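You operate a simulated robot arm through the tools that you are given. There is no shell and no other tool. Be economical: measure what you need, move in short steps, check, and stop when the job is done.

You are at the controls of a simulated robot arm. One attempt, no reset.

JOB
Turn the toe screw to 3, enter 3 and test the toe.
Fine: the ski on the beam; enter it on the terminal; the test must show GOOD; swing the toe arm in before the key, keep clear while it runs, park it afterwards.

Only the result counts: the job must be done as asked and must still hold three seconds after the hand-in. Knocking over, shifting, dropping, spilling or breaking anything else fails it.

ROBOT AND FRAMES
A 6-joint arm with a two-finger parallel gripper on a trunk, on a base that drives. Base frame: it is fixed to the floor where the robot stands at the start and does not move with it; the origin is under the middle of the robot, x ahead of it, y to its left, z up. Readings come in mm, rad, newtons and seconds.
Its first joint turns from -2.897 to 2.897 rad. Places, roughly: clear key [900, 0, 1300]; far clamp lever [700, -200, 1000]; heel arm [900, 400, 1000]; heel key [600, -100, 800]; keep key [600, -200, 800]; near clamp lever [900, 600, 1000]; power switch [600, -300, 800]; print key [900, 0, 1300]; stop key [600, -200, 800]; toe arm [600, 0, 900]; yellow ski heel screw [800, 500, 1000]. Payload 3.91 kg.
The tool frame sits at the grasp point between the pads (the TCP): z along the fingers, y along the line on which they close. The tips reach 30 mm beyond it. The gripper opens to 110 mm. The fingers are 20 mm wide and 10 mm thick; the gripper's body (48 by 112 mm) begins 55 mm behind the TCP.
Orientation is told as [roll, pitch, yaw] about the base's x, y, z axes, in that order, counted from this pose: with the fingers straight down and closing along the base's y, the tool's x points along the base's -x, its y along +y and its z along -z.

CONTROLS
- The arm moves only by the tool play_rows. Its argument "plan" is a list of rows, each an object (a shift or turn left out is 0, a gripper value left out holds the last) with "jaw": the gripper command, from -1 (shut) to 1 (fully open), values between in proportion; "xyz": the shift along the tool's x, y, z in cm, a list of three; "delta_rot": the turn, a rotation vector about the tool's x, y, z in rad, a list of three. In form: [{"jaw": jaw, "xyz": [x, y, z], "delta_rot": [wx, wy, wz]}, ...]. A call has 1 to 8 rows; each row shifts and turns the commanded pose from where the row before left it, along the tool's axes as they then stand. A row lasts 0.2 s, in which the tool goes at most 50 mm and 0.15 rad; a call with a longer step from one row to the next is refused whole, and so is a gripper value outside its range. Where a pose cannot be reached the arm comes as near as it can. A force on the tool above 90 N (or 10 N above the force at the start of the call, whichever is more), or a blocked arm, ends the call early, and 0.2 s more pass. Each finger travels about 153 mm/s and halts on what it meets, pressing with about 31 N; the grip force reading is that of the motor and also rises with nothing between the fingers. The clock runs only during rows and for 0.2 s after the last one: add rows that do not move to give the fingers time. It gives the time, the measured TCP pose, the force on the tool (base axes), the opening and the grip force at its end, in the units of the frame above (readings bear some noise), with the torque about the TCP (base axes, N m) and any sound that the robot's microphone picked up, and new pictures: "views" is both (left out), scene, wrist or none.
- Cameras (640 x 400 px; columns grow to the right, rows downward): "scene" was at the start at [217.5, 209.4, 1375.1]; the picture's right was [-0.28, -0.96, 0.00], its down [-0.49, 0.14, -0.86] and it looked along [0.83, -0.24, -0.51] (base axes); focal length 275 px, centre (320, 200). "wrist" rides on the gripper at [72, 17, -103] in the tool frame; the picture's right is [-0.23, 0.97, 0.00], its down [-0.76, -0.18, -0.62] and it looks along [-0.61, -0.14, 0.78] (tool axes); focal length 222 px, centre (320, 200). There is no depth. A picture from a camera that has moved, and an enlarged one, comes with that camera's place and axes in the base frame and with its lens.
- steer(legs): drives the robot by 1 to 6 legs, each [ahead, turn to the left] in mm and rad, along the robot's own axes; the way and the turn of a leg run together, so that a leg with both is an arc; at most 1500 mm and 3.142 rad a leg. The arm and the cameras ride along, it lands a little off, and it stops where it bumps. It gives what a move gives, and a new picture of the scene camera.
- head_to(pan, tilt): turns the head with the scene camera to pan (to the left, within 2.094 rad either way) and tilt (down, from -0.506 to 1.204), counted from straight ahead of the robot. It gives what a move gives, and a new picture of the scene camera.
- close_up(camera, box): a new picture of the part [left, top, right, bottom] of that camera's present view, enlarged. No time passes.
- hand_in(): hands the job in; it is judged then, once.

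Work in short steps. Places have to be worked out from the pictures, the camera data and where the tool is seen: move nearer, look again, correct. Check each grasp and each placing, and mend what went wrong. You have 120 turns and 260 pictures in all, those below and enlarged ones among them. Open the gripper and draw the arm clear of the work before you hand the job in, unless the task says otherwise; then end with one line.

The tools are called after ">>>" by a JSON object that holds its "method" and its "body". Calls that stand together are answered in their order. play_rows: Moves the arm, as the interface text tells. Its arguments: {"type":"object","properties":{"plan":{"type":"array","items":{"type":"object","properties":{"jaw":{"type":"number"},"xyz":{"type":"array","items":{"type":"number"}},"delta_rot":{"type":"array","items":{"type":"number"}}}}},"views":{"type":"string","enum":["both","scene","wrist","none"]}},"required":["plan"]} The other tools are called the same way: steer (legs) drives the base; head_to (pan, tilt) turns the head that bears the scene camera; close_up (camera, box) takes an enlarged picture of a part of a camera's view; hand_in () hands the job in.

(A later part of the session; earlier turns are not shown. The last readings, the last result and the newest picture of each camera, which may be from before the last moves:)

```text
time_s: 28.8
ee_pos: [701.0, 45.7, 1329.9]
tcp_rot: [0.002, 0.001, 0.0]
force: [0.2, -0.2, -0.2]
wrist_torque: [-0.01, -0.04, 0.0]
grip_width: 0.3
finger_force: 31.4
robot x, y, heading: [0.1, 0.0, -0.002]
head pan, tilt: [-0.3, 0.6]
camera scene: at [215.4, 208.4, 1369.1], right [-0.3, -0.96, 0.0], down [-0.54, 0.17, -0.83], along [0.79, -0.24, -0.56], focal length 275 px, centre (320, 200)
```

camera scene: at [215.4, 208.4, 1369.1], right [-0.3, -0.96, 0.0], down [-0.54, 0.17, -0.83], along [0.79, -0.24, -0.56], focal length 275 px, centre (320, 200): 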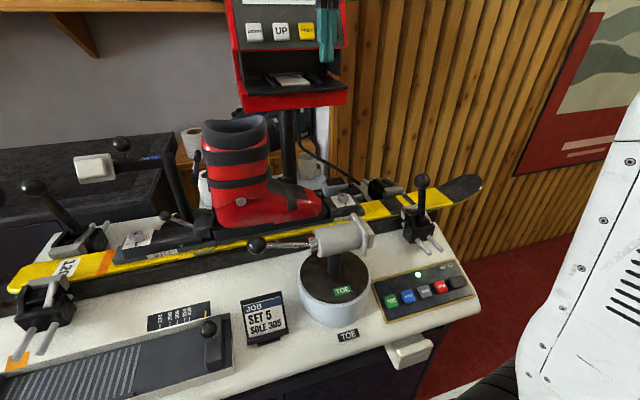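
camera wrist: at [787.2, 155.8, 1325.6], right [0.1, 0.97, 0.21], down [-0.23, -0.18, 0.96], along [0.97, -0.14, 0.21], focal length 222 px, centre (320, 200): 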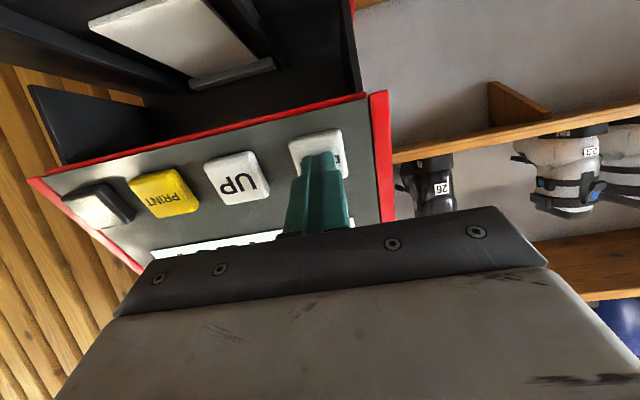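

I move back over the toe station for a top view of the toe arm.

>>> {"method": "play_rows", "body": {"plan": [{"xyz": [4.5, 0, 2]}, {"xyz": [4.5, 0.5, 2]}, {"xyz": [2, 1, 4]}, {}], "views": "wrist"}}

>>> {"method": "close_up", "body": {"camera": "wrist", "box": [200, 0, 440, 170]}}

>>> {"method": "close_up", "body": {"camera": "scene", "box": [240, 190, 400, 350]}}

```text
time_s: 29.8
ee_pos: [590.2, 61.7, 1248.9]
tcp_rot: [0.001, 0.001, 0.002]
force: [0.0, 0.3, 0.1]
wrist_torque: [-0.03, -0.01, -0.01]
grip_width: 0.0
finger_force: 31.9
robot x, y, heading: [-0.3, 2.1, 0.0]
head pan, tilt: [-0.3, 0.6]
camera wrist: at [517.3, 82.2, 1351.6], right [0.23, 0.97, 0.0], down [0.76, -0.18, 0.62], along [0.61, -0.14, -0.78], focal length 222 px, centre (320, 200)
```

wrist: 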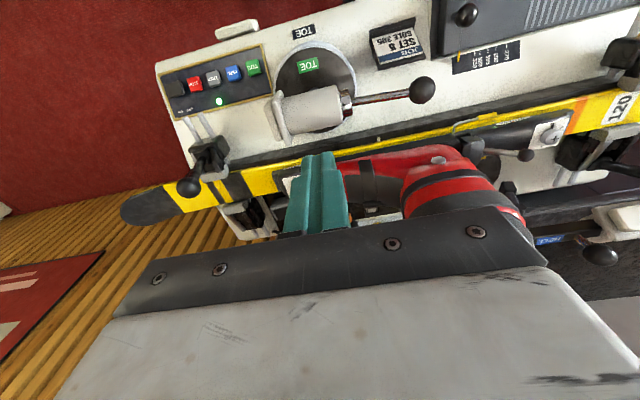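

```text
2.35 times, centred on (320, 85) of wrist
camera zoom: at [517.3, 82.2, 1351.6], right [0.23, 0.97, 0.0], down [0.76, -0.18, 0.62], along [0.61, -0.14, -0.78], focal length 523 px, centre (320, 471)
```

zoom: 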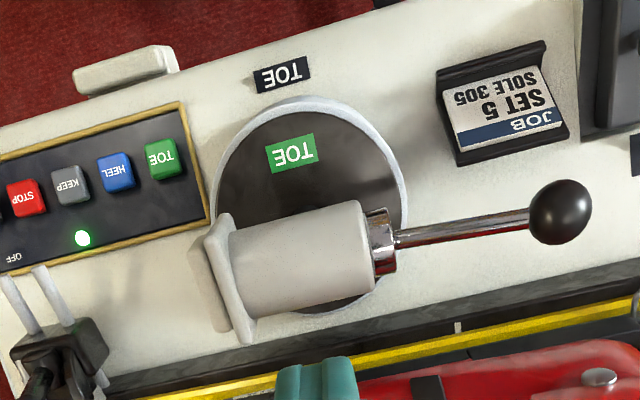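

```text
2.50 times, centred on (320, 270) of scene
camera zoom: at [215.5, 208.3, 1369.0], right [-0.3, -0.96, 0.0], down [-0.54, 0.17, -0.83], along [0.79, -0.24, -0.56], focal length 686 px, centre (320, 25)
```

zoom: 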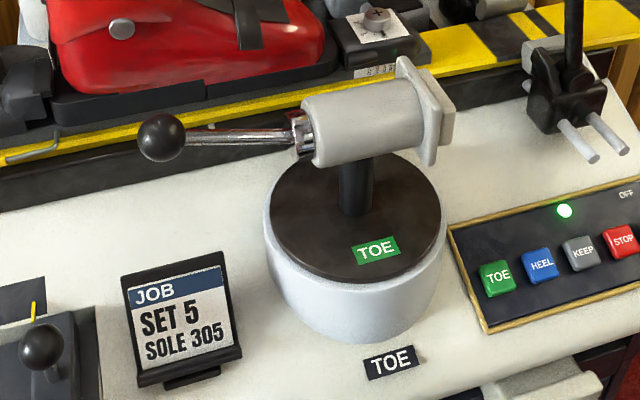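

Toe-arm pivot is about (622, 50), the handle ball at (629, 213, 993). Swinging in takes the ball to about (460, 50), too near me, so I back the base up 140 mm.

>>> {"method": "steer", "body": {"legs": [[-140, 0]]}}

```text
time_s: 31.2
ee_pos: [446.8, 64.0, 1249.1]
tcp_rot: [0.002, -0.001, -0.004]
force: [-0.7, 0.3, 0.0]
wrist_torque: [0.03, -0.01, 0.0]
grip_width: 0.0
finger_force: 30.9
robot x, y, heading: [-142.7, -3.8, 0.001]
head pan, tilt: [-0.3, 0.6]
camera scene: at [72.2, 210.5, 1369.0], right [-0.29, -0.96, 0.0], down [-0.54, 0.17, -0.83], along [0.79, -0.24, -0.56], focal length 275 px, centre (320, 200)
```

scene: 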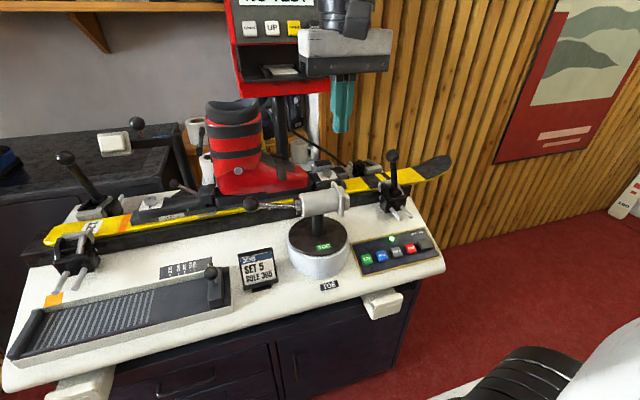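

Now I yaw the tool -90° (fingers closing along x) to take the handle rod.

>>> {"method": "play_rows", "body": {"plan": [{"jaw": -0.27, "delta_rot": [0, 0, 0.15]}, {"delta_rot": [0, 0, 0.15]}, {"delta_rot": [0, 0, 0.15]}, {"delta_rot": [0, 0, 0.15]}, {"delta_rot": [0, 0, 0.15]}, {"delta_rot": [0, 0, 0.15]}, {"delta_rot": [0, 0, 0.15]}, {"delta_rot": [0, 0, 0.15]}], "views": "none"}}

>>> {"method": "play_rows", "body": {"plan": [{"delta_rot": [0, 0, 0.124]}, {"delta_rot": [0, 0, 0.124]}, {"delta_rot": [0, 0, 0.123]}, {"xyz": [2.2, 3.5, 2]}, {"xyz": [2.2, 3.5, 2]}, {"xyz": [2.2, 3.5, 2]}, {"xyz": [2.2, 3.5, 2]}, {"xyz": [2.2, 3.5, 2]}]}}

```text
time_s: 33.0
ee_pos: [447.1, 63.0, 1248.7]
tcp_rot: [0.001, 0.002, -1.205]
force: [-0.1, -0.4, -0.1]
wrist_torque: [0.01, -0.01, 0.0]
grip_width: 39.9
finger_force: 0.1
robot x, y, heading: [-139.3, 2.1, 0.003]
head pan, tilt: [-0.3, 0.6]
```

```text
time_s: 34.8
ee_pos: [622.8, 172.4, 1149.3]
tcp_rot: [0.001, 0.003, -1.572]
force: [-0.3, 0.6, 1.4]
wrist_torque: [-0.01, -0.03, 0.0]
grip_width: 40.6
finger_force: 0.1
robot x, y, heading: [-140.2, 0.5, 0.002]
head pan, tilt: [-0.3, 0.6]
camera scene: at [71.7, 210.3, 1369.1], right [-0.29, -0.96, 0.0], down [-0.54, 0.17, -0.83], along [0.79, -0.24, -0.56], focal length 275 px, centre (320, 200)
camera wrist: at [639.5, 245.9, 1252.6], right [0.97, -0.23, 0.0], down [-0.18, -0.76, 0.62], along [-0.14, -0.6, -0.78], focal length 222 px, centre (320, 200)
```

scene: 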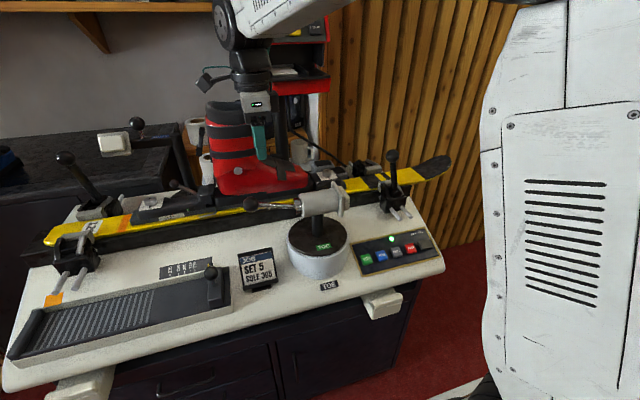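
wrist: 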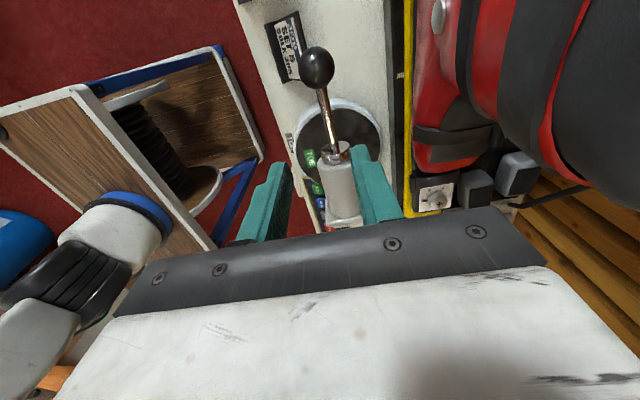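

Rod runs along x ≈ 629. I centre on it and descend so the rod sits between the pads.

>>> {"method": "play_rows", "body": {"plan": [{"xyz": [0, 0.6, 5]}, {"xyz": [0, 0, 5]}, {"xyz": [0, 0, 4.5]}, {}]}}

```text
refused: row 1 steps farther than a row can; nothing moved
```

>>> {"method": "play_rows", "body": {"plan": [{"xyz": [0, 0.6, 4.5]}, {"xyz": [0, 0, 5]}, {"xyz": [0, 0, 5]}, {}]}}

>>> {"method": "close_up", "body": {"camera": "scene", "box": [220, 120, 380, 260]}}

```text
time_s: 35.8
ee_pos: [626.1, 170.0, 1004.8]
tcp_rot: [0.0, 0.002, -1.573]
force: [-1.3, 0.1, -0.5]
wrist_torque: [0.02, 0.01, -0.04]
grip_width: 40.4
finger_force: 0.1
robot x, y, heading: [-144.3, 0.9, -0.002]
head pan, tilt: [-0.3, 0.6]
camera scene: at [72.3, 210.5, 1369.0], right [-0.29, -0.96, 0.0], down [-0.54, 0.17, -0.83], along [0.79, -0.24, -0.56], focal length 275 px, centre (320, 200)
camera wrist: at [644.1, 243.6, 1108.6], right [0.97, -0.23, 0.0], down [-0.18, -0.76, 0.62], along [-0.14, -0.6, -0.78], focal length 222 px, centre (320, 200)
```

scene: 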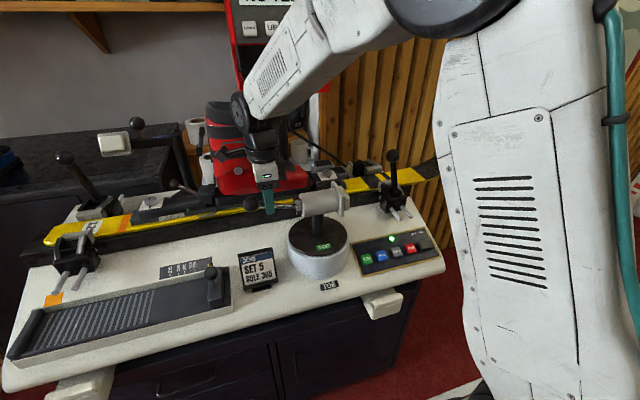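
wrist: 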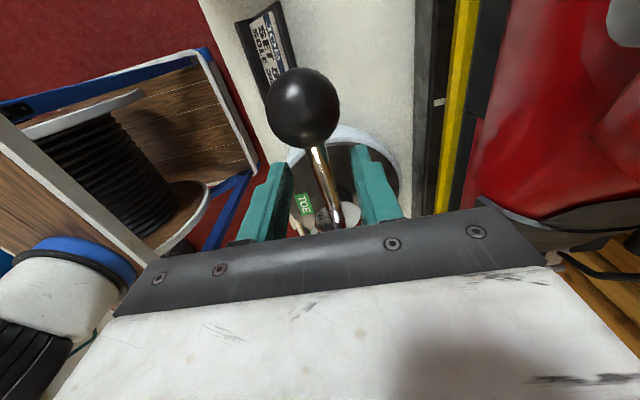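

```text
2.86 times, centred on (300, 190) of scene
camera zoom: at [72.3, 210.5, 1369.0], right [-0.29, -0.96, 0.0], down [-0.54, 0.17, -0.83], along [0.79, -0.24, -0.56], focal length 785 px, centre (377, 229)
```

zoom: 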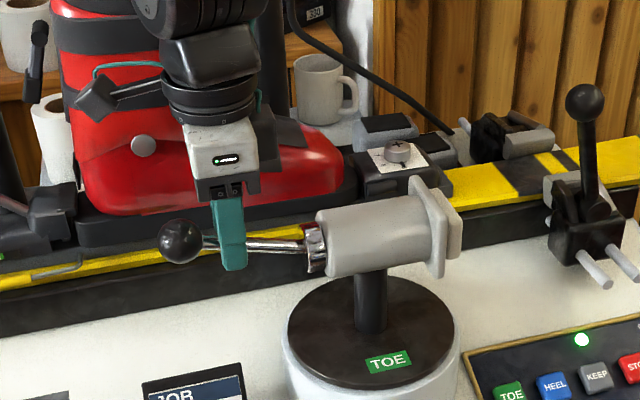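

The rod is caged. I close on it.

>>> {"method": "play_rows", "body": {"plan": [{"jaw": -1}, {"jaw": -1}, {}], "views": "wrist"}}

```text
time_s: 36.6
ee_pos: [627.2, 169.8, 1005.5]
tcp_rot: [0.001, 0.002, -1.573]
force: [6.2, 0.2, -4.8]
wrist_torque: [-0.1, -0.38, 0.84]
grip_width: 12.8
finger_force: 44.4
robot x, y, heading: [-144.1, 3.5, 0.004]
head pan, tilt: [-0.3, 0.6]
camera wrist: at [644.6, 243.7, 1108.6], right [0.97, -0.23, 0.0], down [-0.18, -0.76, 0.62], along [-0.14, -0.61, -0.78], focal length 222 px, centre (320, 200)
```

wrist: 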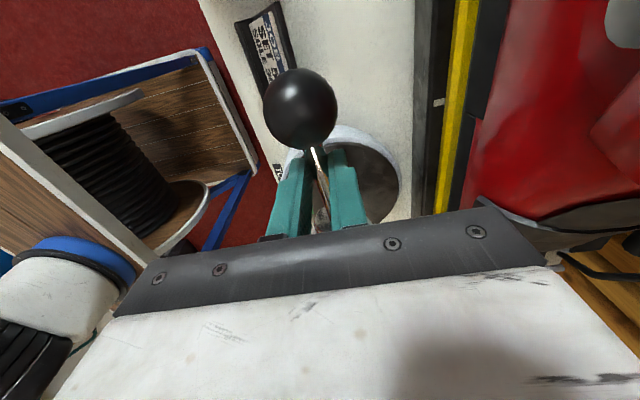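

I loosen slightly (cage the rod) and start swinging along the arc: 0.28 rad to begin, then check.

>>> {"method": "play_rows", "body": {"plan": [{"jaw": -0.7}, {"xyz": [-0.12, -1.675, 0], "delta_rot": [0, 0, -0.14]}, {"xyz": [-0.12, -1.675, 0], "delta_rot": [0, 0, -0.14]}, {}]}}

```text
time_s: 37.6
ee_pos: [595.1, 168.0, 1003.2]
tcp_rot: [-0.001, -0.001, -1.292]
force: [1.8, 0.3, 0.4]
wrist_torque: [-0.03, -0.01, 0.0]
grip_width: 16.9
finger_force: 0.9
robot x, y, heading: [-138.8, 3.5, -0.001]
head pan, tilt: [-0.3, 0.6]
camera scene: at [72.4, 210.5, 1369.0], right [-0.29, -0.96, 0.0], down [-0.54, 0.17, -0.82], along [0.79, -0.24, -0.57], focal length 275 px, centre (320, 200)
camera wrist: at [591.4, 243.1, 1106.9], right [1.0, 0.05, 0.0], down [0.04, -0.78, 0.62], along [0.03, -0.62, -0.78], focal length 222 px, centre (320, 200)
```

scene: 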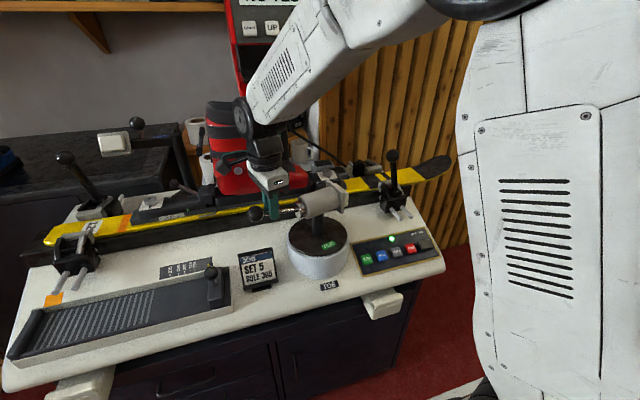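
wrist: 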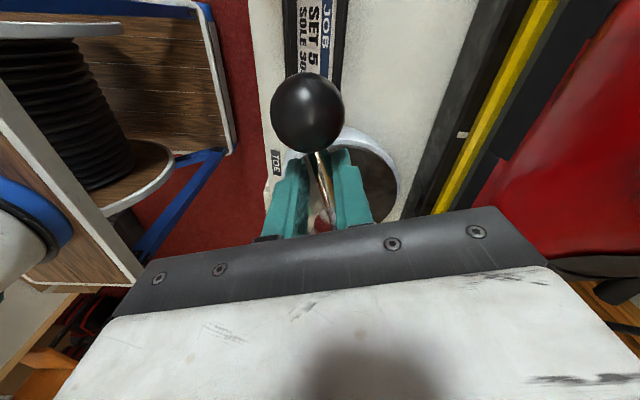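

The arm swings freely. I continue the arc another 0.98 rad.

>>> {"method": "play_rows", "body": {"plan": [{"xyz": [-0.12, -1.675, 0], "delta_rot": [0, 0, -0.14]}, {"xyz": [-0.12, -1.675, 0], "delta_rot": [0, 0, -0.14]}, {"xyz": [-0.12, -1.675, 0], "delta_rot": [0, 0, -0.14]}, {"xyz": [-0.12, -1.675, 0], "delta_rot": [0, 0, -0.14]}, {"xyz": [-0.12, -1.675, 0], "delta_rot": [0, 0, -0.14]}, {"xyz": [-0.12, -1.675, 0], "delta_rot": [0, 0, -0.14]}, {"xyz": [-0.12, -1.675, 0], "delta_rot": [0, 0, -0.14]}, {}]}}

```text
time_s: 39.4
ee_pos: [514.4, 89.1, 1004.2]
tcp_rot: [0.002, 0.003, -0.313]
force: [-0.4, 0.8, -0.6]
wrist_torque: [0.04, -0.04, -0.03]
grip_width: 17.1
finger_force: 0.2
robot x, y, heading: [-139.3, 0.7, -0.0]
head pan, tilt: [-0.3, 0.6]
camera scene: at [72.3, 210.5, 1369.0], right [-0.29, -0.96, 0.0], down [-0.54, 0.17, -0.83], along [0.79, -0.24, -0.56], focal length 275 px, centre (320, 200)
camera wrist: at [450.0, 128.6, 1106.3], right [0.52, 0.86, 0.0], down [0.67, -0.4, 0.62], along [0.53, -0.32, -0.78], focal length 222 px, centre (320, 200)
```

scene: 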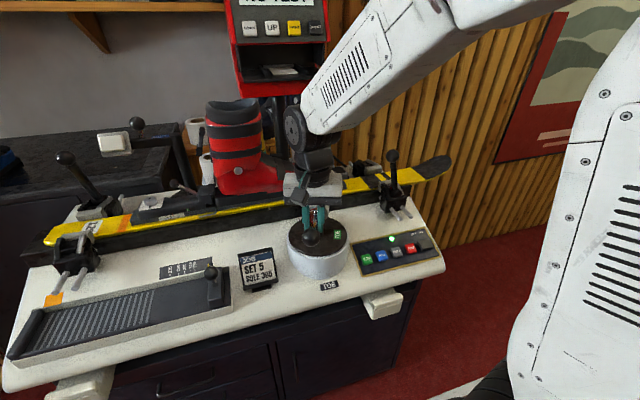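
wrist: 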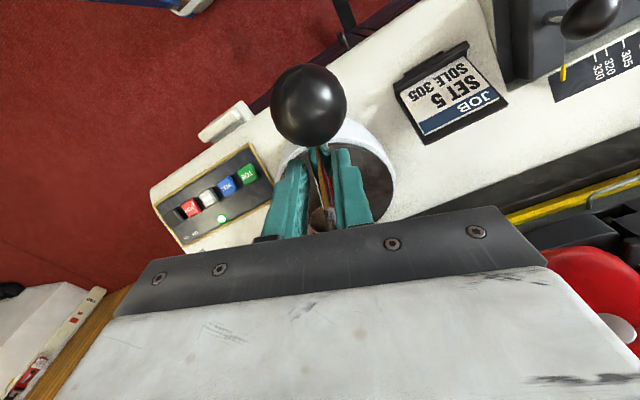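

About 0.31 rad remains to square. I continue gently, watching the force.

>>> {"method": "play_rows", "body": {"plan": [{"xyz": [-0.12, -1.675, 0], "delta_rot": [0, 0, -0.14]}, {"xyz": [-0.12, -1.675, 0], "delta_rot": [0, 0, -0.14]}, {"xyz": [0, -0.36, 0], "delta_rot": [0, 0, -0.03]}, {}]}}

>>> {"method": "close_up", "body": {"camera": "scene", "box": [220, 130, 400, 290]}}

```text
time_s: 40.4
ee_pos: [509.0, 51.7, 1003.6]
tcp_rot: [0.001, 0.0, -0.003]
force: [-0.9, 1.4, 0.6]
wrist_torque: [0.02, 0.01, 0.0]
grip_width: 17.5
finger_force: 1.4
robot x, y, heading: [-139.6, 2.1, 0.001]
head pan, tilt: [-0.3, 0.6]
camera scene: at [72.3, 210.6, 1369.0], right [-0.29, -0.96, 0.0], down [-0.54, 0.17, -0.83], along [0.79, -0.24, -0.56], focal length 275 px, centre (320, 200)
camera wrist: at [435.8, 70.5, 1107.0], right [0.23, 0.97, 0.0], down [0.76, -0.18, 0.62], along [0.61, -0.14, -0.78], focal length 222 px, centre (320, 200)
```

scene: 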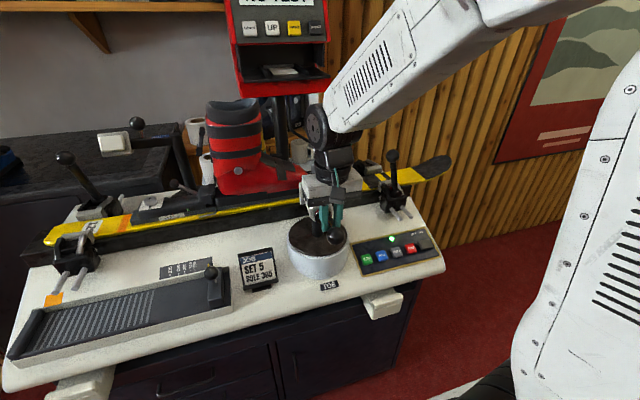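
wrist: 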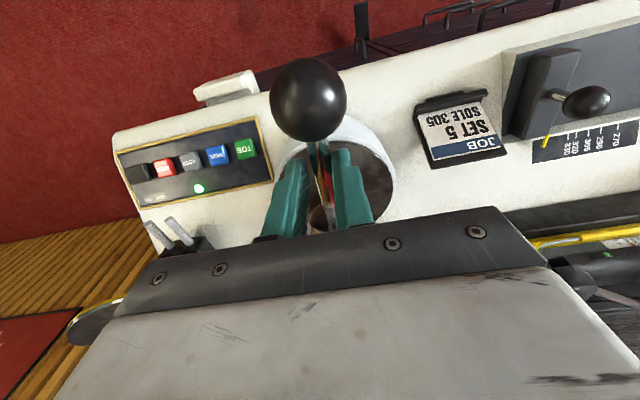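

```text
2.50 times, centred on (310, 210) of scene
camera zoom: at [72.3, 210.6, 1369.0], right [-0.29, -0.96, 0.0], down [-0.54, 0.17, -0.83], along [0.79, -0.24, -0.56], focal length 686 px, centre (345, 175)
```

zoom: 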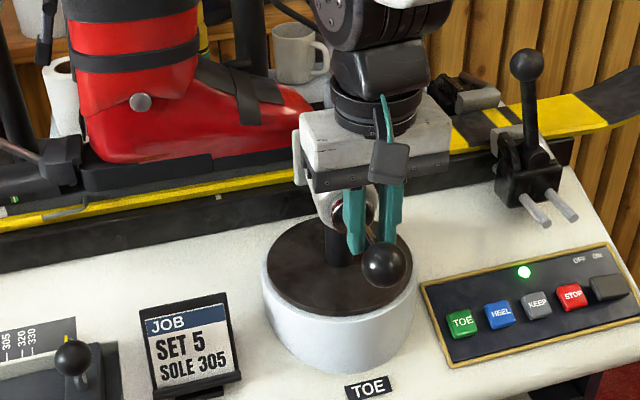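

No stop felt yet at 90°. I probe a little further, gently.

>>> {"method": "play_rows", "body": {"plan": [{"xyz": [0, -0.6, 0], "delta_rot": [0, 0, -0.05]}, {}, {"xyz": [0, -0.6, 0], "delta_rot": [0, 0, -0.05]}, {}], "views": "wrist"}}

```text
time_s: 41.4
ee_pos: [508.7, 40.8, 1004.4]
tcp_rot: [0.003, 0.001, 0.096]
force: [1.1, 9.5, -4.4]
wrist_torque: [0.13, -0.1, -0.1]
grip_width: 21.1
finger_force: 4.5
robot x, y, heading: [-142.9, 1.7, -0.001]
head pan, tilt: [-0.3, 0.6]
camera wrist: at [434.9, 52.6, 1106.6], right [0.13, 0.99, 0.0], down [0.78, -0.1, 0.62], along [0.62, -0.08, -0.78], focal length 222 px, centre (320, 200)
```

wrist: 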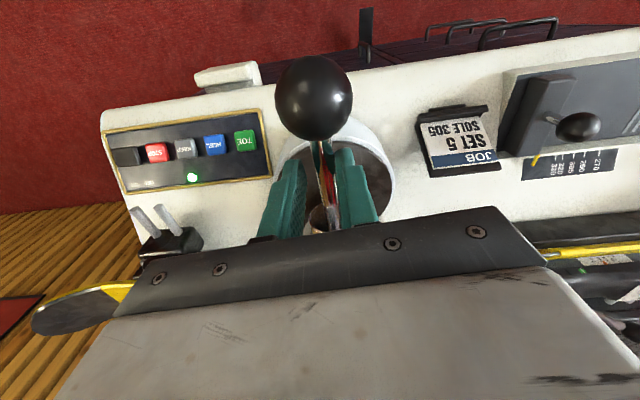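

Resistance appeared: the arm is against its stop. I relax, open, and rise clear; then look at the swung-in arm.

>>> {"method": "play_rows", "body": {"plan": [{"xyz": [0, 0.7, 0], "delta_rot": [0, 0, 0.05]}, {"jaw": -0.3, "delta_rot": [0, 0, 0.05]}, {}, {"xyz": [0, 0, -5]}, {"xyz": [0, 0, -5]}, {"xyz": [0, 0, -5]}, {"xyz": [0, 0, -5]}, {}]}}

>>> {"method": "close_up", "body": {"camera": "wrist", "box": [120, 40, 440, 240]}}

>>> {"method": "close_up", "body": {"camera": "scene", "box": [220, 130, 400, 290]}}

```text
time_s: 43.2
ee_pos: [503.5, 45.4, 1203.9]
tcp_rot: [0.001, 0.001, -0.005]
force: [0.1, 0.1, -0.4]
wrist_torque: [-0.01, 0.01, 0.0]
grip_width: 38.7
finger_force: 0.0
robot x, y, heading: [-145.9, 0.1, 0.002]
head pan, tilt: [-0.3, 0.6]
camera scene: at [72.3, 210.6, 1369.0], right [-0.29, -0.96, 0.0], down [-0.54, 0.17, -0.83], along [0.79, -0.24, -0.57], focal length 275 px, centre (320, 200)
camera wrist: at [432.2, 64.4, 1306.9], right [0.23, 0.97, 0.0], down [0.76, -0.18, 0.62], along [0.61, -0.14, -0.78], focal length 222 px, centre (320, 200)
```

scene: 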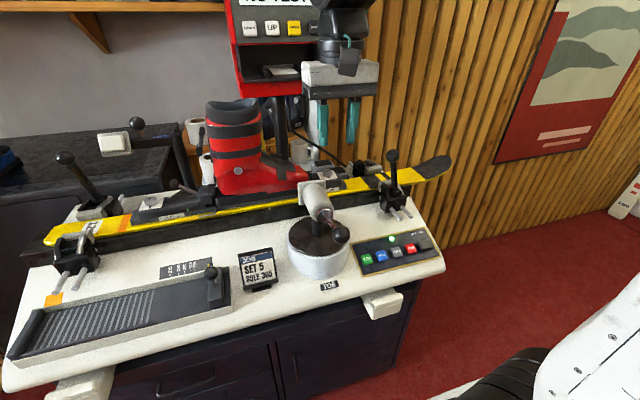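
wrist: 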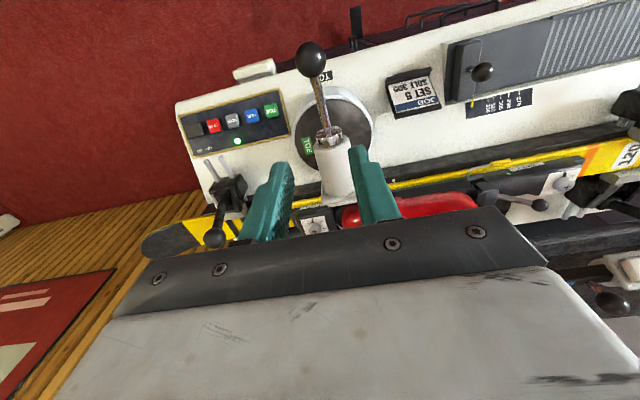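

```text
2.00 times, centred on (280, 140) of wrist
camera zoom: at [432.2, 64.4, 1306.9], right [0.23, 0.97, 0.0], down [0.76, -0.18, 0.62], along [0.61, -0.14, -0.78], focal length 444 px, centre (400, 320)
```

zoom: 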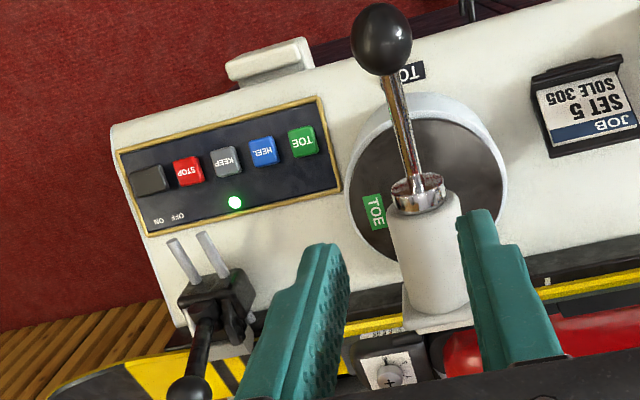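

```text
2.50 times, centred on (310, 210) of scene
camera zoom: at [72.3, 210.6, 1369.0], right [-0.29, -0.96, 0.0], down [-0.54, 0.17, -0.83], along [0.79, -0.24, -0.57], focal length 686 px, centre (345, 175)
```

zoom: 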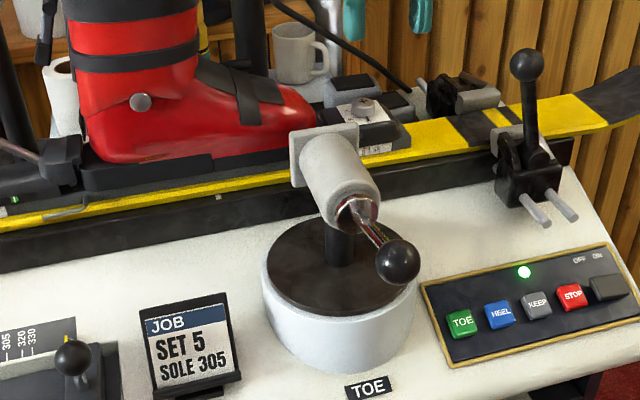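

The arm stands square to the ski at its stop. TOE key triangulates to (559, -77, 790); I close the fingers and go above it.

>>> {"method": "play_rows", "body": {"plan": [{"jaw": -1, "xyz": [-1.85, -4.1, 0]}, {"xyz": [-1.85, -4.1, 0]}, {"xyz": [-1.85, -4.1, 0]}, {"xyz": [0, 0, 5]}, {"xyz": [0, 0, 5]}, {"xyz": [0, 0, 5]}, {"xyz": [0, 0, 5]}, {"xyz": [0, 0, 5]}]}}

>>> {"method": "close_up", "body": {"camera": "wrist", "box": [220, 60, 420, 200]}}

>>> {"method": "close_up", "body": {"camera": "scene", "box": [320, 180, 460, 300]}}

```text
time_s: 45.0
ee_pos: [562.4, -76.9, 955.3]
tcp_rot: [0.001, -0.001, -0.005]
force: [1.3, -0.2, 0.2]
wrist_torque: [0.02, 0.0, 0.02]
grip_width: 0.0
finger_force: 31.3
robot x, y, heading: [-144.4, -1.2, -0.0]
head pan, tilt: [-0.3, 0.6]
camera scene: at [71.9, 210.6, 1369.0], right [-0.29, -0.96, 0.0], down [-0.54, 0.17, -0.83], along [0.79, -0.24, -0.56], focal length 275 px, centre (320, 200)
camera wrist: at [490.2, -58.4, 1057.6], right [0.23, 0.97, 0.0], down [0.76, -0.18, 0.62], along [0.61, -0.14, -0.78], focal length 222 px, centre (320, 200)
```

scene: 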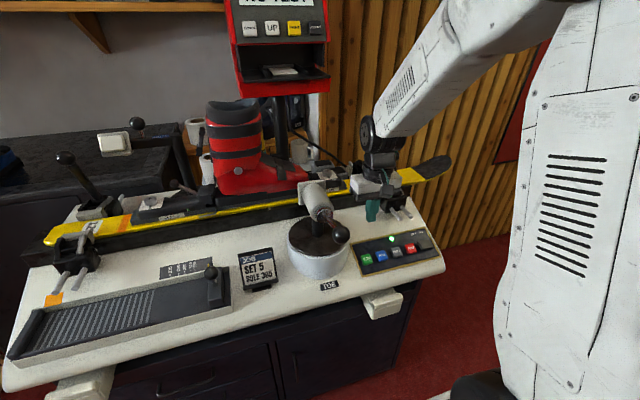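
wrist: 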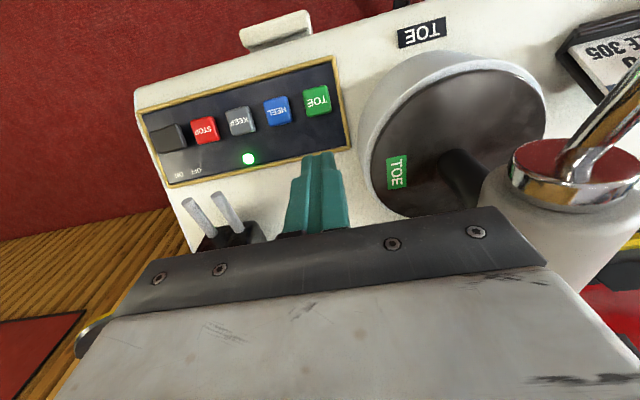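

```text
2.86 times, centred on (320, 130) of wrist
camera zoom: at [490.2, -58.4, 1057.6], right [0.23, 0.97, 0.0], down [0.76, -0.18, 0.62], along [0.61, -0.14, -0.78], focal length 635 px, centre (320, 400)
```

zoom: 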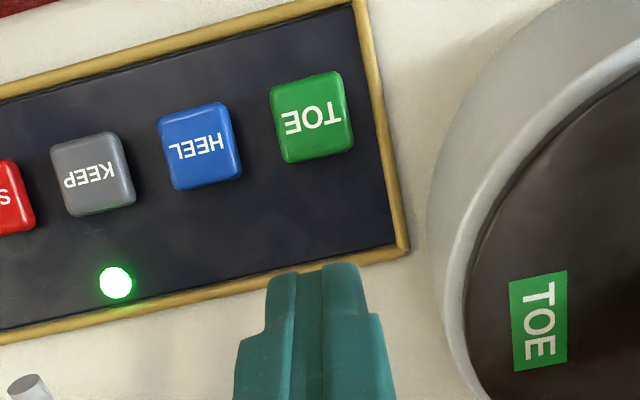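

```text
3.33 times, centred on (390, 240) of scene
camera zoom: at [71.9, 210.6, 1369.0], right [-0.29, -0.96, 0.0], down [-0.54, 0.17, -0.83], along [0.79, -0.24, -0.56], focal length 915 px, centre (87, 67)
```

zoom: 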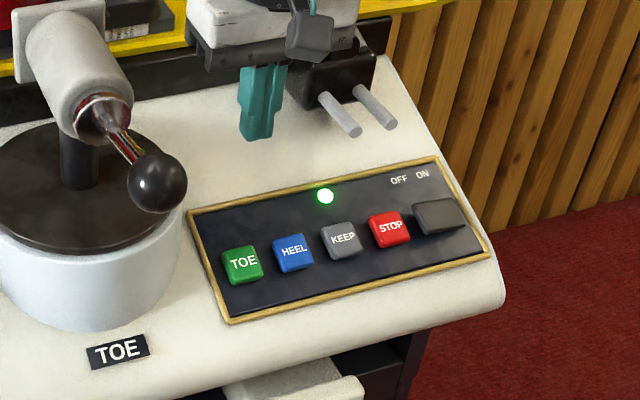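

TOE key refined to (557, -76, ~795). I descend over it.

>>> {"method": "play_rows", "body": {"plan": [{"xyz": [0.5, 0, 4]}, {"xyz": [0, 0, 4]}, {"xyz": [0, 0, 2.5]}, {}]}}

>>> {"method": "close_up", "body": {"camera": "scene", "box": [320, 180, 460, 300]}}

```text
time_s: 46.0
ee_pos: [557.4, -74.5, 847.3]
tcp_rot: [0.004, 0.0, -0.003]
force: [0.5, 0.0, -0.5]
wrist_torque: [0.0, 0.01, 0.0]
grip_width: 0.0
finger_force: 31.1
robot x, y, heading: [-144.0, 3.5, 0.004]
head pan, tilt: [-0.3, 0.6]
camera scene: at [72.3, 210.5, 1369.0], right [-0.29, -0.96, 0.0], down [-0.54, 0.17, -0.83], along [0.79, -0.24, -0.56], focal length 275 px, centre (320, 200)
camera wrist: at [485.5, -56.2, 950.6], right [0.23, 0.97, 0.0], down [0.76, -0.18, 0.62], along [0.61, -0.14, -0.78], focal length 222 px, centre (320, 200)
```

scene: 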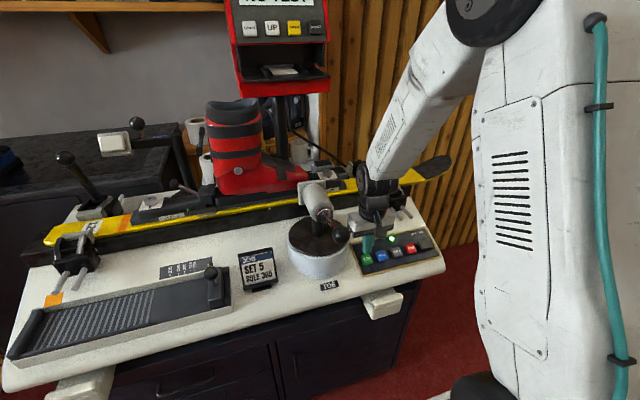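
wrist: 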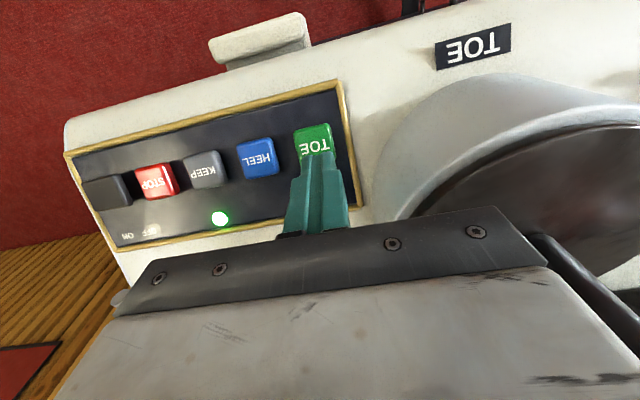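

```text
3.33 times, centred on (390, 240) of scene
camera zoom: at [72.3, 210.5, 1369.0], right [-0.29, -0.96, 0.0], down [-0.54, 0.17, -0.83], along [0.79, -0.24, -0.56], focal length 915 px, centre (87, 67)
```

zoom: 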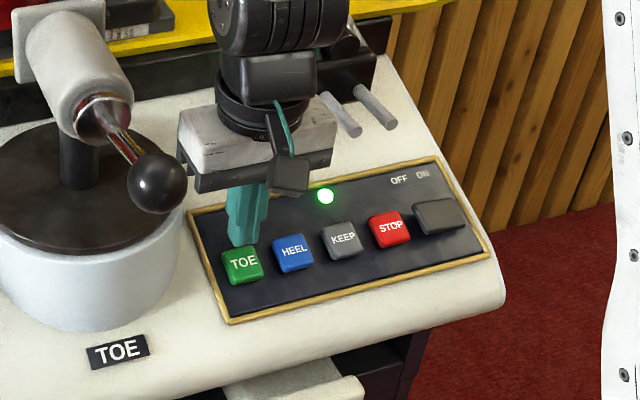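

Aligned. I press in one motion and withdraw up and toward the right/back, clear of the arm.

>>> {"method": "play_rows", "body": {"plan": [{"xyz": [0.3, 0, 1.8]}, {"xyz": [0, 0, 0.5]}, {"xyz": [0, 0, 0.3]}, {"xyz": [0, 0, -5]}, {"xyz": [0, 0, -5]}, {"xyz": [3, -3, -2]}, {"xyz": [3, -3, -2]}]}}

```text
time_s: 47.6
ee_pos: [496.0, -134.9, 960.1]
tcp_rot: [0.003, 0.0, -0.001]
force: [1.2, 0.3, -0.4]
wrist_torque: [-0.02, 0.03, 0.02]
grip_width: 0.0
finger_force: 30.9
robot x, y, heading: [-141.6, 0.4, 0.002]
head pan, tilt: [-0.3, 0.6]
camera scene: at [72.8, 210.7, 1368.9], right [-0.29, -0.96, 0.0], down [-0.54, 0.17, -0.82], along [0.79, -0.24, -0.57], focal length 275 px, centre (320, 200)
camera wrist: at [423.6, -116.2, 1063.3], right [0.23, 0.97, 0.0], down [0.76, -0.18, 0.62], along [0.61, -0.14, -0.78], focal length 222 px, centre (320, 200)
```

scene: 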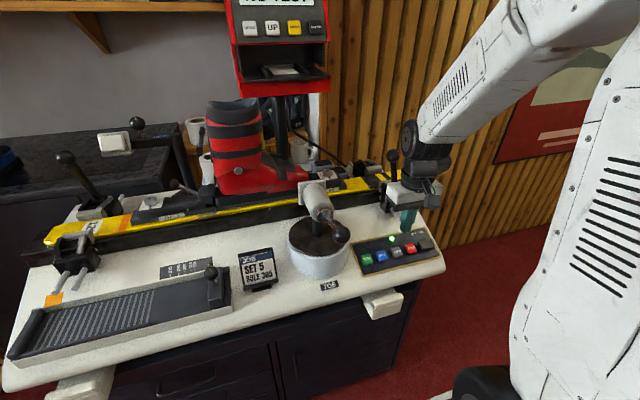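
wrist: 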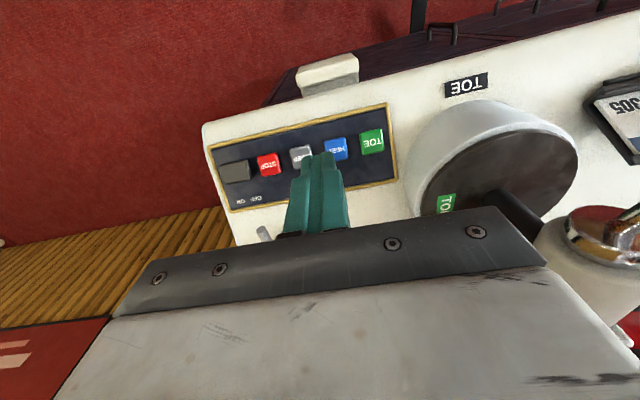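

No click was heard, so the press fell short. I return and press deeper in small steps.

>>> {"method": "play_rows", "body": {"plan": [{"xyz": [-3, 3, 2]}, {"xyz": [-3, 3, 2]}, {"xyz": [0, 0, 5]}, {"xyz": [0, 0, 4.5]}, {"xyz": [0, 0, 0.5]}, {"xyz": [0, 0, 0.4]}, {}], "views": "wrist"}}

```text
time_s: 49.2
ee_pos: [554.0, -75.4, 817.9]
tcp_rot: [0.002, -0.003, -0.005]
force: [-0.5, 0.0, 31.3]
wrist_torque: [0.01, -0.32, 0.03]
grip_width: 0.0
finger_force: 30.4
robot x, y, heading: [-146.1, 0.9, 0.003]
head pan, tilt: [-0.3, 0.6]
heard: click
camera wrist: at [482.1, -57.4, 921.6], right [0.23, 0.97, 0.0], down [0.76, -0.18, 0.63], along [0.61, -0.14, -0.78], focal length 222 px, centre (320, 200)
```

wrist: 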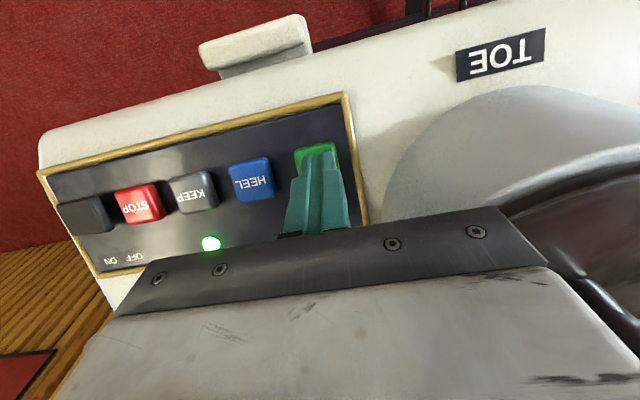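

Click heard. I withdraw quickly and look at the terminal.

>>> {"method": "play_rows", "body": {"plan": [{"xyz": [0, 0, -5]}, {"xyz": [0, 0, -5]}, {"xyz": [2, -3, -3]}, {"xyz": [3, -3, -2]}], "views": "scene"}}

>>> {"method": "head_to", "body": {"pan": -0.15, "tilt": 0.35}}

>>> {"method": "close_up", "body": {"camera": "scene", "box": [260, 60, 400, 170]}}

```text
time_s: 50.2
ee_pos: [501.8, -138.5, 969.6]
tcp_rot: [0.002, 0.003, -0.001]
force: [0.5, -0.1, -0.3]
wrist_torque: [0.03, 0.04, 0.03]
grip_width: 0.1
finger_force: 30.6
robot x, y, heading: [-140.9, 0.3, 0.002]
head pan, tilt: [-0.3, 0.6]
camera scene: at [72.8, 210.7, 1368.9], right [-0.29, -0.96, 0.0], down [-0.54, 0.17, -0.82], along [0.79, -0.24, -0.57], focal length 275 px, centre (320, 200)
```

scene: 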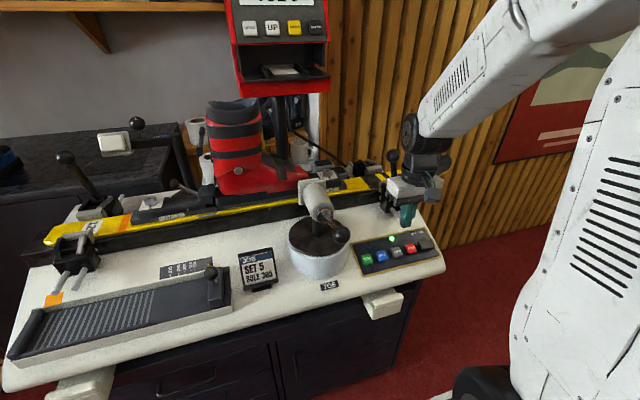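

```text
time_s: 50.9
ee_pos: [502.9, -139.6, 970.3]
tcp_rot: [0.002, 0.0, -0.003]
force: [-0.5, -0.6, -0.5]
wrist_torque: [-0.01, 0.02, 0.03]
grip_width: 0.0
finger_force: 31.1
robot x, y, heading: [-143.9, 5.1, 0.003]
head pan, tilt: [-0.15, 0.351]
camera scene: at [79.9, 222.7, 1391.7], right [-0.15, -0.99, 0.0], down [-0.34, 0.05, -0.94], along [0.93, -0.14, -0.34], focal length 275 px, centre (320, 200)
```

scene: 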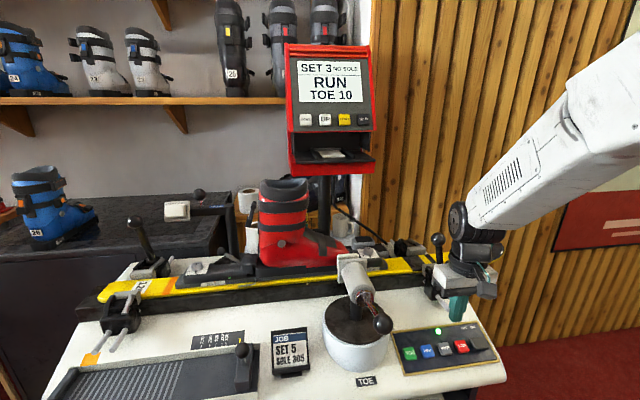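

```text
3.64 times, centred on (330, 115) of scene
camera zoom: at [79.9, 222.7, 1391.7], right [-0.15, -0.99, 0.0], down [-0.34, 0.05, -0.94], along [0.93, -0.14, -0.34], focal length 999 px, centre (284, 509)
```

zoom: 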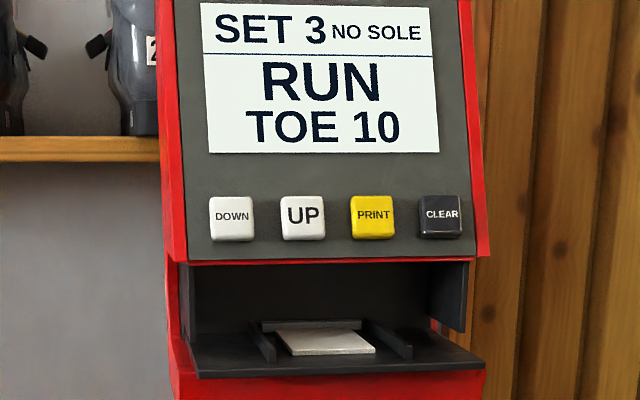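

The test is running (RUN TOE 10). I hold still, clear of the arm, and wait.

>>> {"method": "play_rows", "body": {"plan": [{}, {}, {}, {}, {}, {}, {}, {}], "views": "scene"}}

>>> {"method": "play_rows", "body": {"plan": [{}, {}, {}, {}, {}, {}, {}, {}], "views": "none"}}

>>> {"method": "play_rows", "body": {"plan": [{}, {}, {}, {}, {}, {}, {}, {}], "views": "none"}}

>>> {"method": "play_rows", "body": {"plan": [{}, {}, {}, {}, {}, {}, {}, {}], "views": "none"}}

>>> {"method": "play_rows", "body": {"plan": [{}, {}, {}, {}, {}, {}, {}, {}], "views": "scene"}}

```text
time_s: 52.7
ee_pos: [502.9, -139.0, 970.1]
tcp_rot: [0.002, -0.001, -0.002]
force: [-0.1, 0.2, -0.2]
wrist_torque: [0.01, 0.0, -0.02]
grip_width: 0.0
finger_force: 31.4
robot x, y, heading: [-145.4, 2.3, 0.005]
head pan, tilt: [-0.15, 0.351]
camera scene: at [79.9, 222.7, 1391.8], right [-0.15, -0.99, 0.0], down [-0.34, 0.05, -0.94], along [0.93, -0.14, -0.34], focal length 275 px, centre (320, 200)
```

scene: 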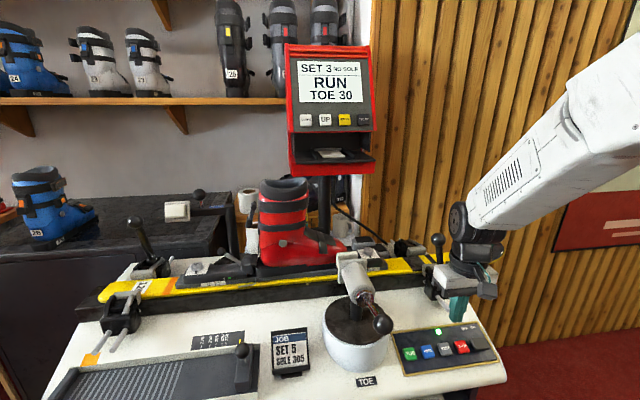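

```text
time_s: 54.5
ee_pos: [502.4, -138.4, 969.6]
tcp_rot: [0.001, 0.0, -0.003]
force: [-0.5, -0.6, 0.5]
wrist_torque: [0.03, 0.01, 0.01]
grip_width: 0.0
finger_force: 30.7
robot x, y, heading: [-143.8, -0.0, 0.002]
head pan, tilt: [-0.15, 0.351]
```

```text
time_s: 56.3
ee_pos: [501.9, -139.4, 970.0]
tcp_rot: [0.002, 0.0, -0.004]
force: [-0.8, 0.7, -0.4]
wrist_torque: [-0.03, 0.0, 0.0]
grip_width: 0.1
finger_force: 31.2
robot x, y, heading: [-142.7, 2.6, 0.004]
head pan, tilt: [-0.15, 0.351]
```

```text
time_s: 58.1
ee_pos: [501.7, -139.1, 970.3]
tcp_rot: [0.001, 0.001, -0.004]
force: [0.7, -0.2, -0.5]
wrist_torque: [0.02, 0.03, -0.02]
grip_width: 0.1
finger_force: 31.5
robot x, y, heading: [-140.4, 2.2, 0.004]
head pan, tilt: [-0.15, 0.351]
```

```text
time_s: 59.9
ee_pos: [502.0, -137.8, 970.1]
tcp_rot: [0.002, -0.001, -0.003]
force: [-0.3, -0.4, 0.0]
wrist_torque: [0.0, 0.03, -0.01]
grip_width: 0.0
finger_force: 31.0
robot x, y, heading: [-142.3, -2.8, -0.001]
head pan, tilt: [-0.15, 0.351]
camera scene: at [79.9, 222.7, 1391.8], right [-0.15, -0.99, 0.0], down [-0.34, 0.05, -0.94], along [0.93, -0.14, -0.34], focal length 275 px, centre (320, 200)
```

scene: 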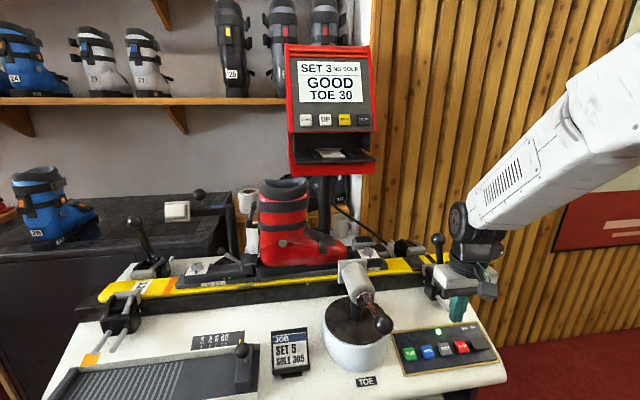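

GOOD, TOE 30. Now park the arm: I rise and go back over the handle rod.

>>> {"method": "play_rows", "body": {"plan": [{"jaw": -0.27, "xyz": [0, 0, -5]}, {"xyz": [0, 0, -5]}, {"xyz": [0, 0, -5]}, {"xyz": [0, 4.7, 0]}, {"xyz": [-0.6, 4.7, 0]}, {"xyz": [0, 4.7, 0]}, {"xyz": [0, 4.5, 0]}, {}]}}

```text
time_s: 61.7
ee_pos: [507.5, 49.7, 1117.6]
tcp_rot: [0.001, 0.002, -0.004]
force: [-0.4, -0.6, 0.2]
wrist_torque: [-0.01, 0.0, 0.02]
grip_width: 40.3
finger_force: 0.0
robot x, y, heading: [-141.5, 4.0, 0.0]
head pan, tilt: [-0.15, 0.351]
camera scene: at [79.9, 222.7, 1391.8], right [-0.15, -0.99, 0.0], down [-0.34, 0.05, -0.94], along [0.93, -0.14, -0.34], focal length 275 px, centre (320, 200)
camera wrist: at [435.1, 68.7, 1221.0], right [0.23, 0.97, 0.0], down [0.76, -0.18, 0.62], along [0.61, -0.14, -0.78], focal length 222 px, centre (320, 200)
```

scene: 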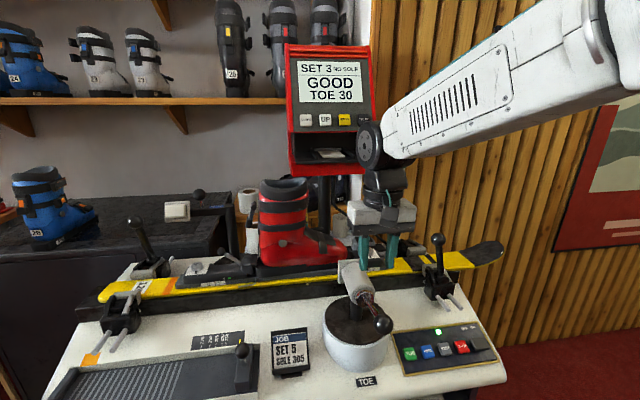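
wrist: 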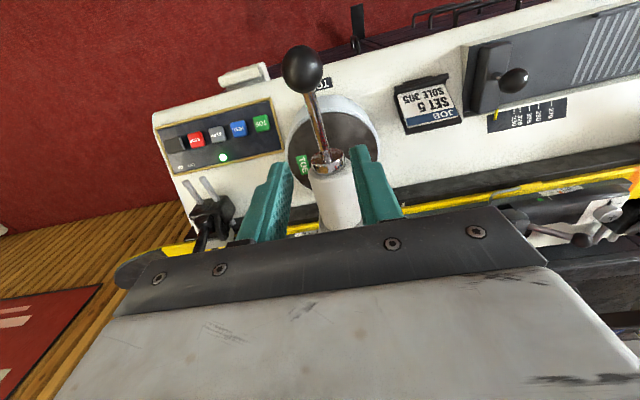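

Aligned with the rod. I descend, narrow the jaws and swing back.

>>> {"method": "play_rows", "body": {"plan": [{"xyz": [0, 0, 5]}, {"xyz": [0, 0, 5]}, {"xyz": [0, 0, 1.4]}, {"jaw": -0.7}, {}], "views": "wrist"}}

```text
time_s: 62.9
ee_pos: [509.8, 51.0, 1005.7]
tcp_rot: [0.003, -0.001, -0.006]
force: [0.7, -1.4, -1.6]
wrist_torque: [-0.07, 0.0, -0.01]
grip_width: 17.1
finger_force: 0.7
robot x, y, heading: [-144.6, 1.0, 0.002]
head pan, tilt: [-0.15, 0.351]
camera wrist: at [437.5, 69.8, 1108.3], right [0.23, 0.97, 0.0], down [0.76, -0.18, 0.62], along [0.61, -0.14, -0.78], focal length 222 px, centre (320, 200)
```

wrist: 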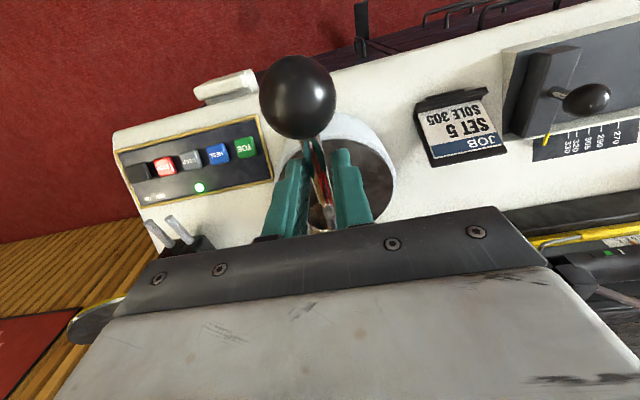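

>>> {"method": "play_rows", "body": {"plan": [{"xyz": [-0.12, 1.675, 0], "delta_rot": [0, 0, 0.14]}, {"xyz": [-0.12, 1.675, 0], "delta_rot": [0, 0, 0.14]}, {"xyz": [-0.12, 1.675, 0], "delta_rot": [0, 0, 0.14]}, {"xyz": [-0.12, 1.675, 0], "delta_rot": [0, 0, 0.14]}, {"xyz": [-0.12, 1.675, 0], "delta_rot": [0, 0, 0.14]}, {"xyz": [-0.12, 1.675, 0], "delta_rot": [0, 0, 0.14]}, {"xyz": [-0.12, 1.675, 0], "delta_rot": [0, 0, 0.14]}, {"xyz": [-0.12, 1.675, 0], "delta_rot": [0, 0, 0.14]}], "views": "wrist"}}

>>> {"method": "play_rows", "body": {"plan": [{"xyz": [-0.12, 1.675, 0], "delta_rot": [0, 0, 0.14]}, {"xyz": [-0.12, 1.675, 0], "delta_rot": [0, 0, 0.14]}, {"xyz": [-0.12, 1.675, 0], "delta_rot": [0, 0, 0.14]}, {"xyz": [0, 0.36, 0], "delta_rot": [0, 0, 0.03]}, {}]}}

```text
time_s: 64.7
ee_pos: [579.6, 158.1, 1005.4]
tcp_rot: [0.001, 0.001, -1.125]
force: [-1.7, -1.3, 0.0]
wrist_torque: [0.01, 0.03, 0.01]
grip_width: 17.4
finger_force: 0.4
robot x, y, heading: [-143.6, 0.1, 0.006]
head pan, tilt: [-0.15, 0.351]
camera wrist: at [564.8, 232.5, 1107.6], right [0.98, 0.21, 0.0], down [0.17, -0.77, 0.62], along [0.13, -0.61, -0.78], focal length 222 px, centre (320, 200)
```

wrist: 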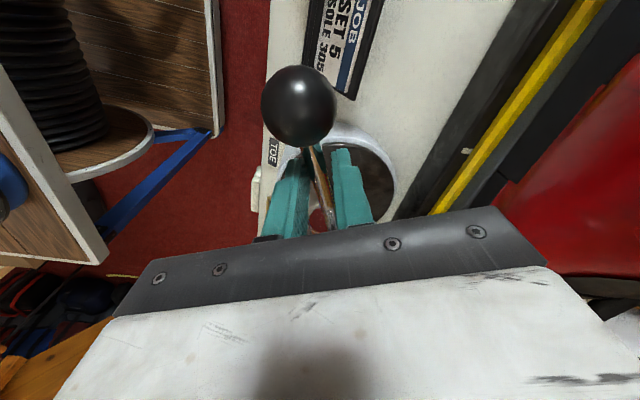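

```text
time_s: 65.9
ee_pos: [631.6, 170.4, 1003.6]
tcp_rot: [0.001, 0.001, -1.574]
force: [-6.6, 0.0, 0.2]
wrist_torque: [-0.02, 0.16, 0.12]
grip_width: 20.4
finger_force: 4.1
robot x, y, heading: [-141.4, 1.9, 0.0]
head pan, tilt: [-0.15, 0.351]
camera scene: at [79.6, 222.8, 1391.8], right [-0.15, -0.99, 0.0], down [-0.34, 0.05, -0.94], along [0.93, -0.14, -0.34], focal length 275 px, centre (320, 200)
camera wrist: at [648.9, 244.3, 1107.8], right [0.97, -0.23, 0.0], down [-0.18, -0.76, 0.62], along [-0.14, -0.6, -0.78], focal length 222 px, centre (320, 200)
```

scene: 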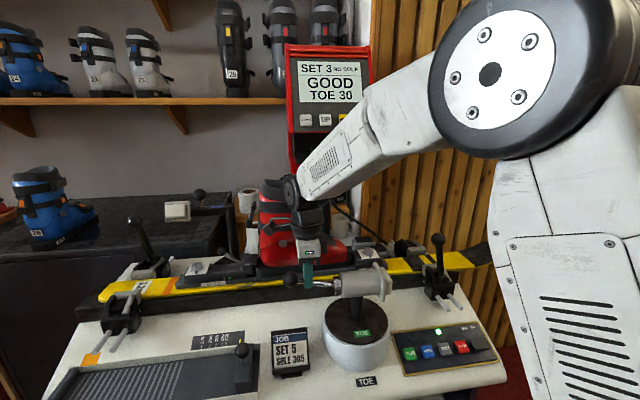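
wrist: 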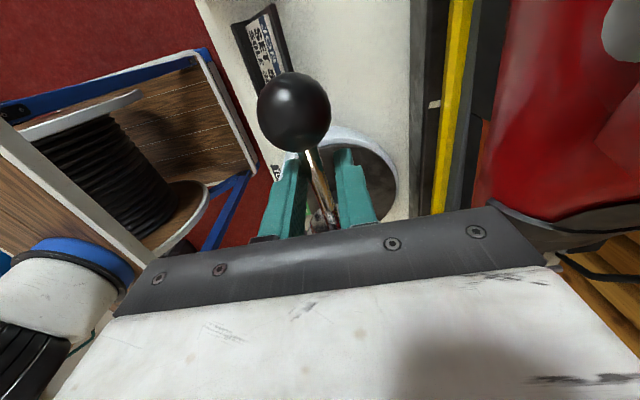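

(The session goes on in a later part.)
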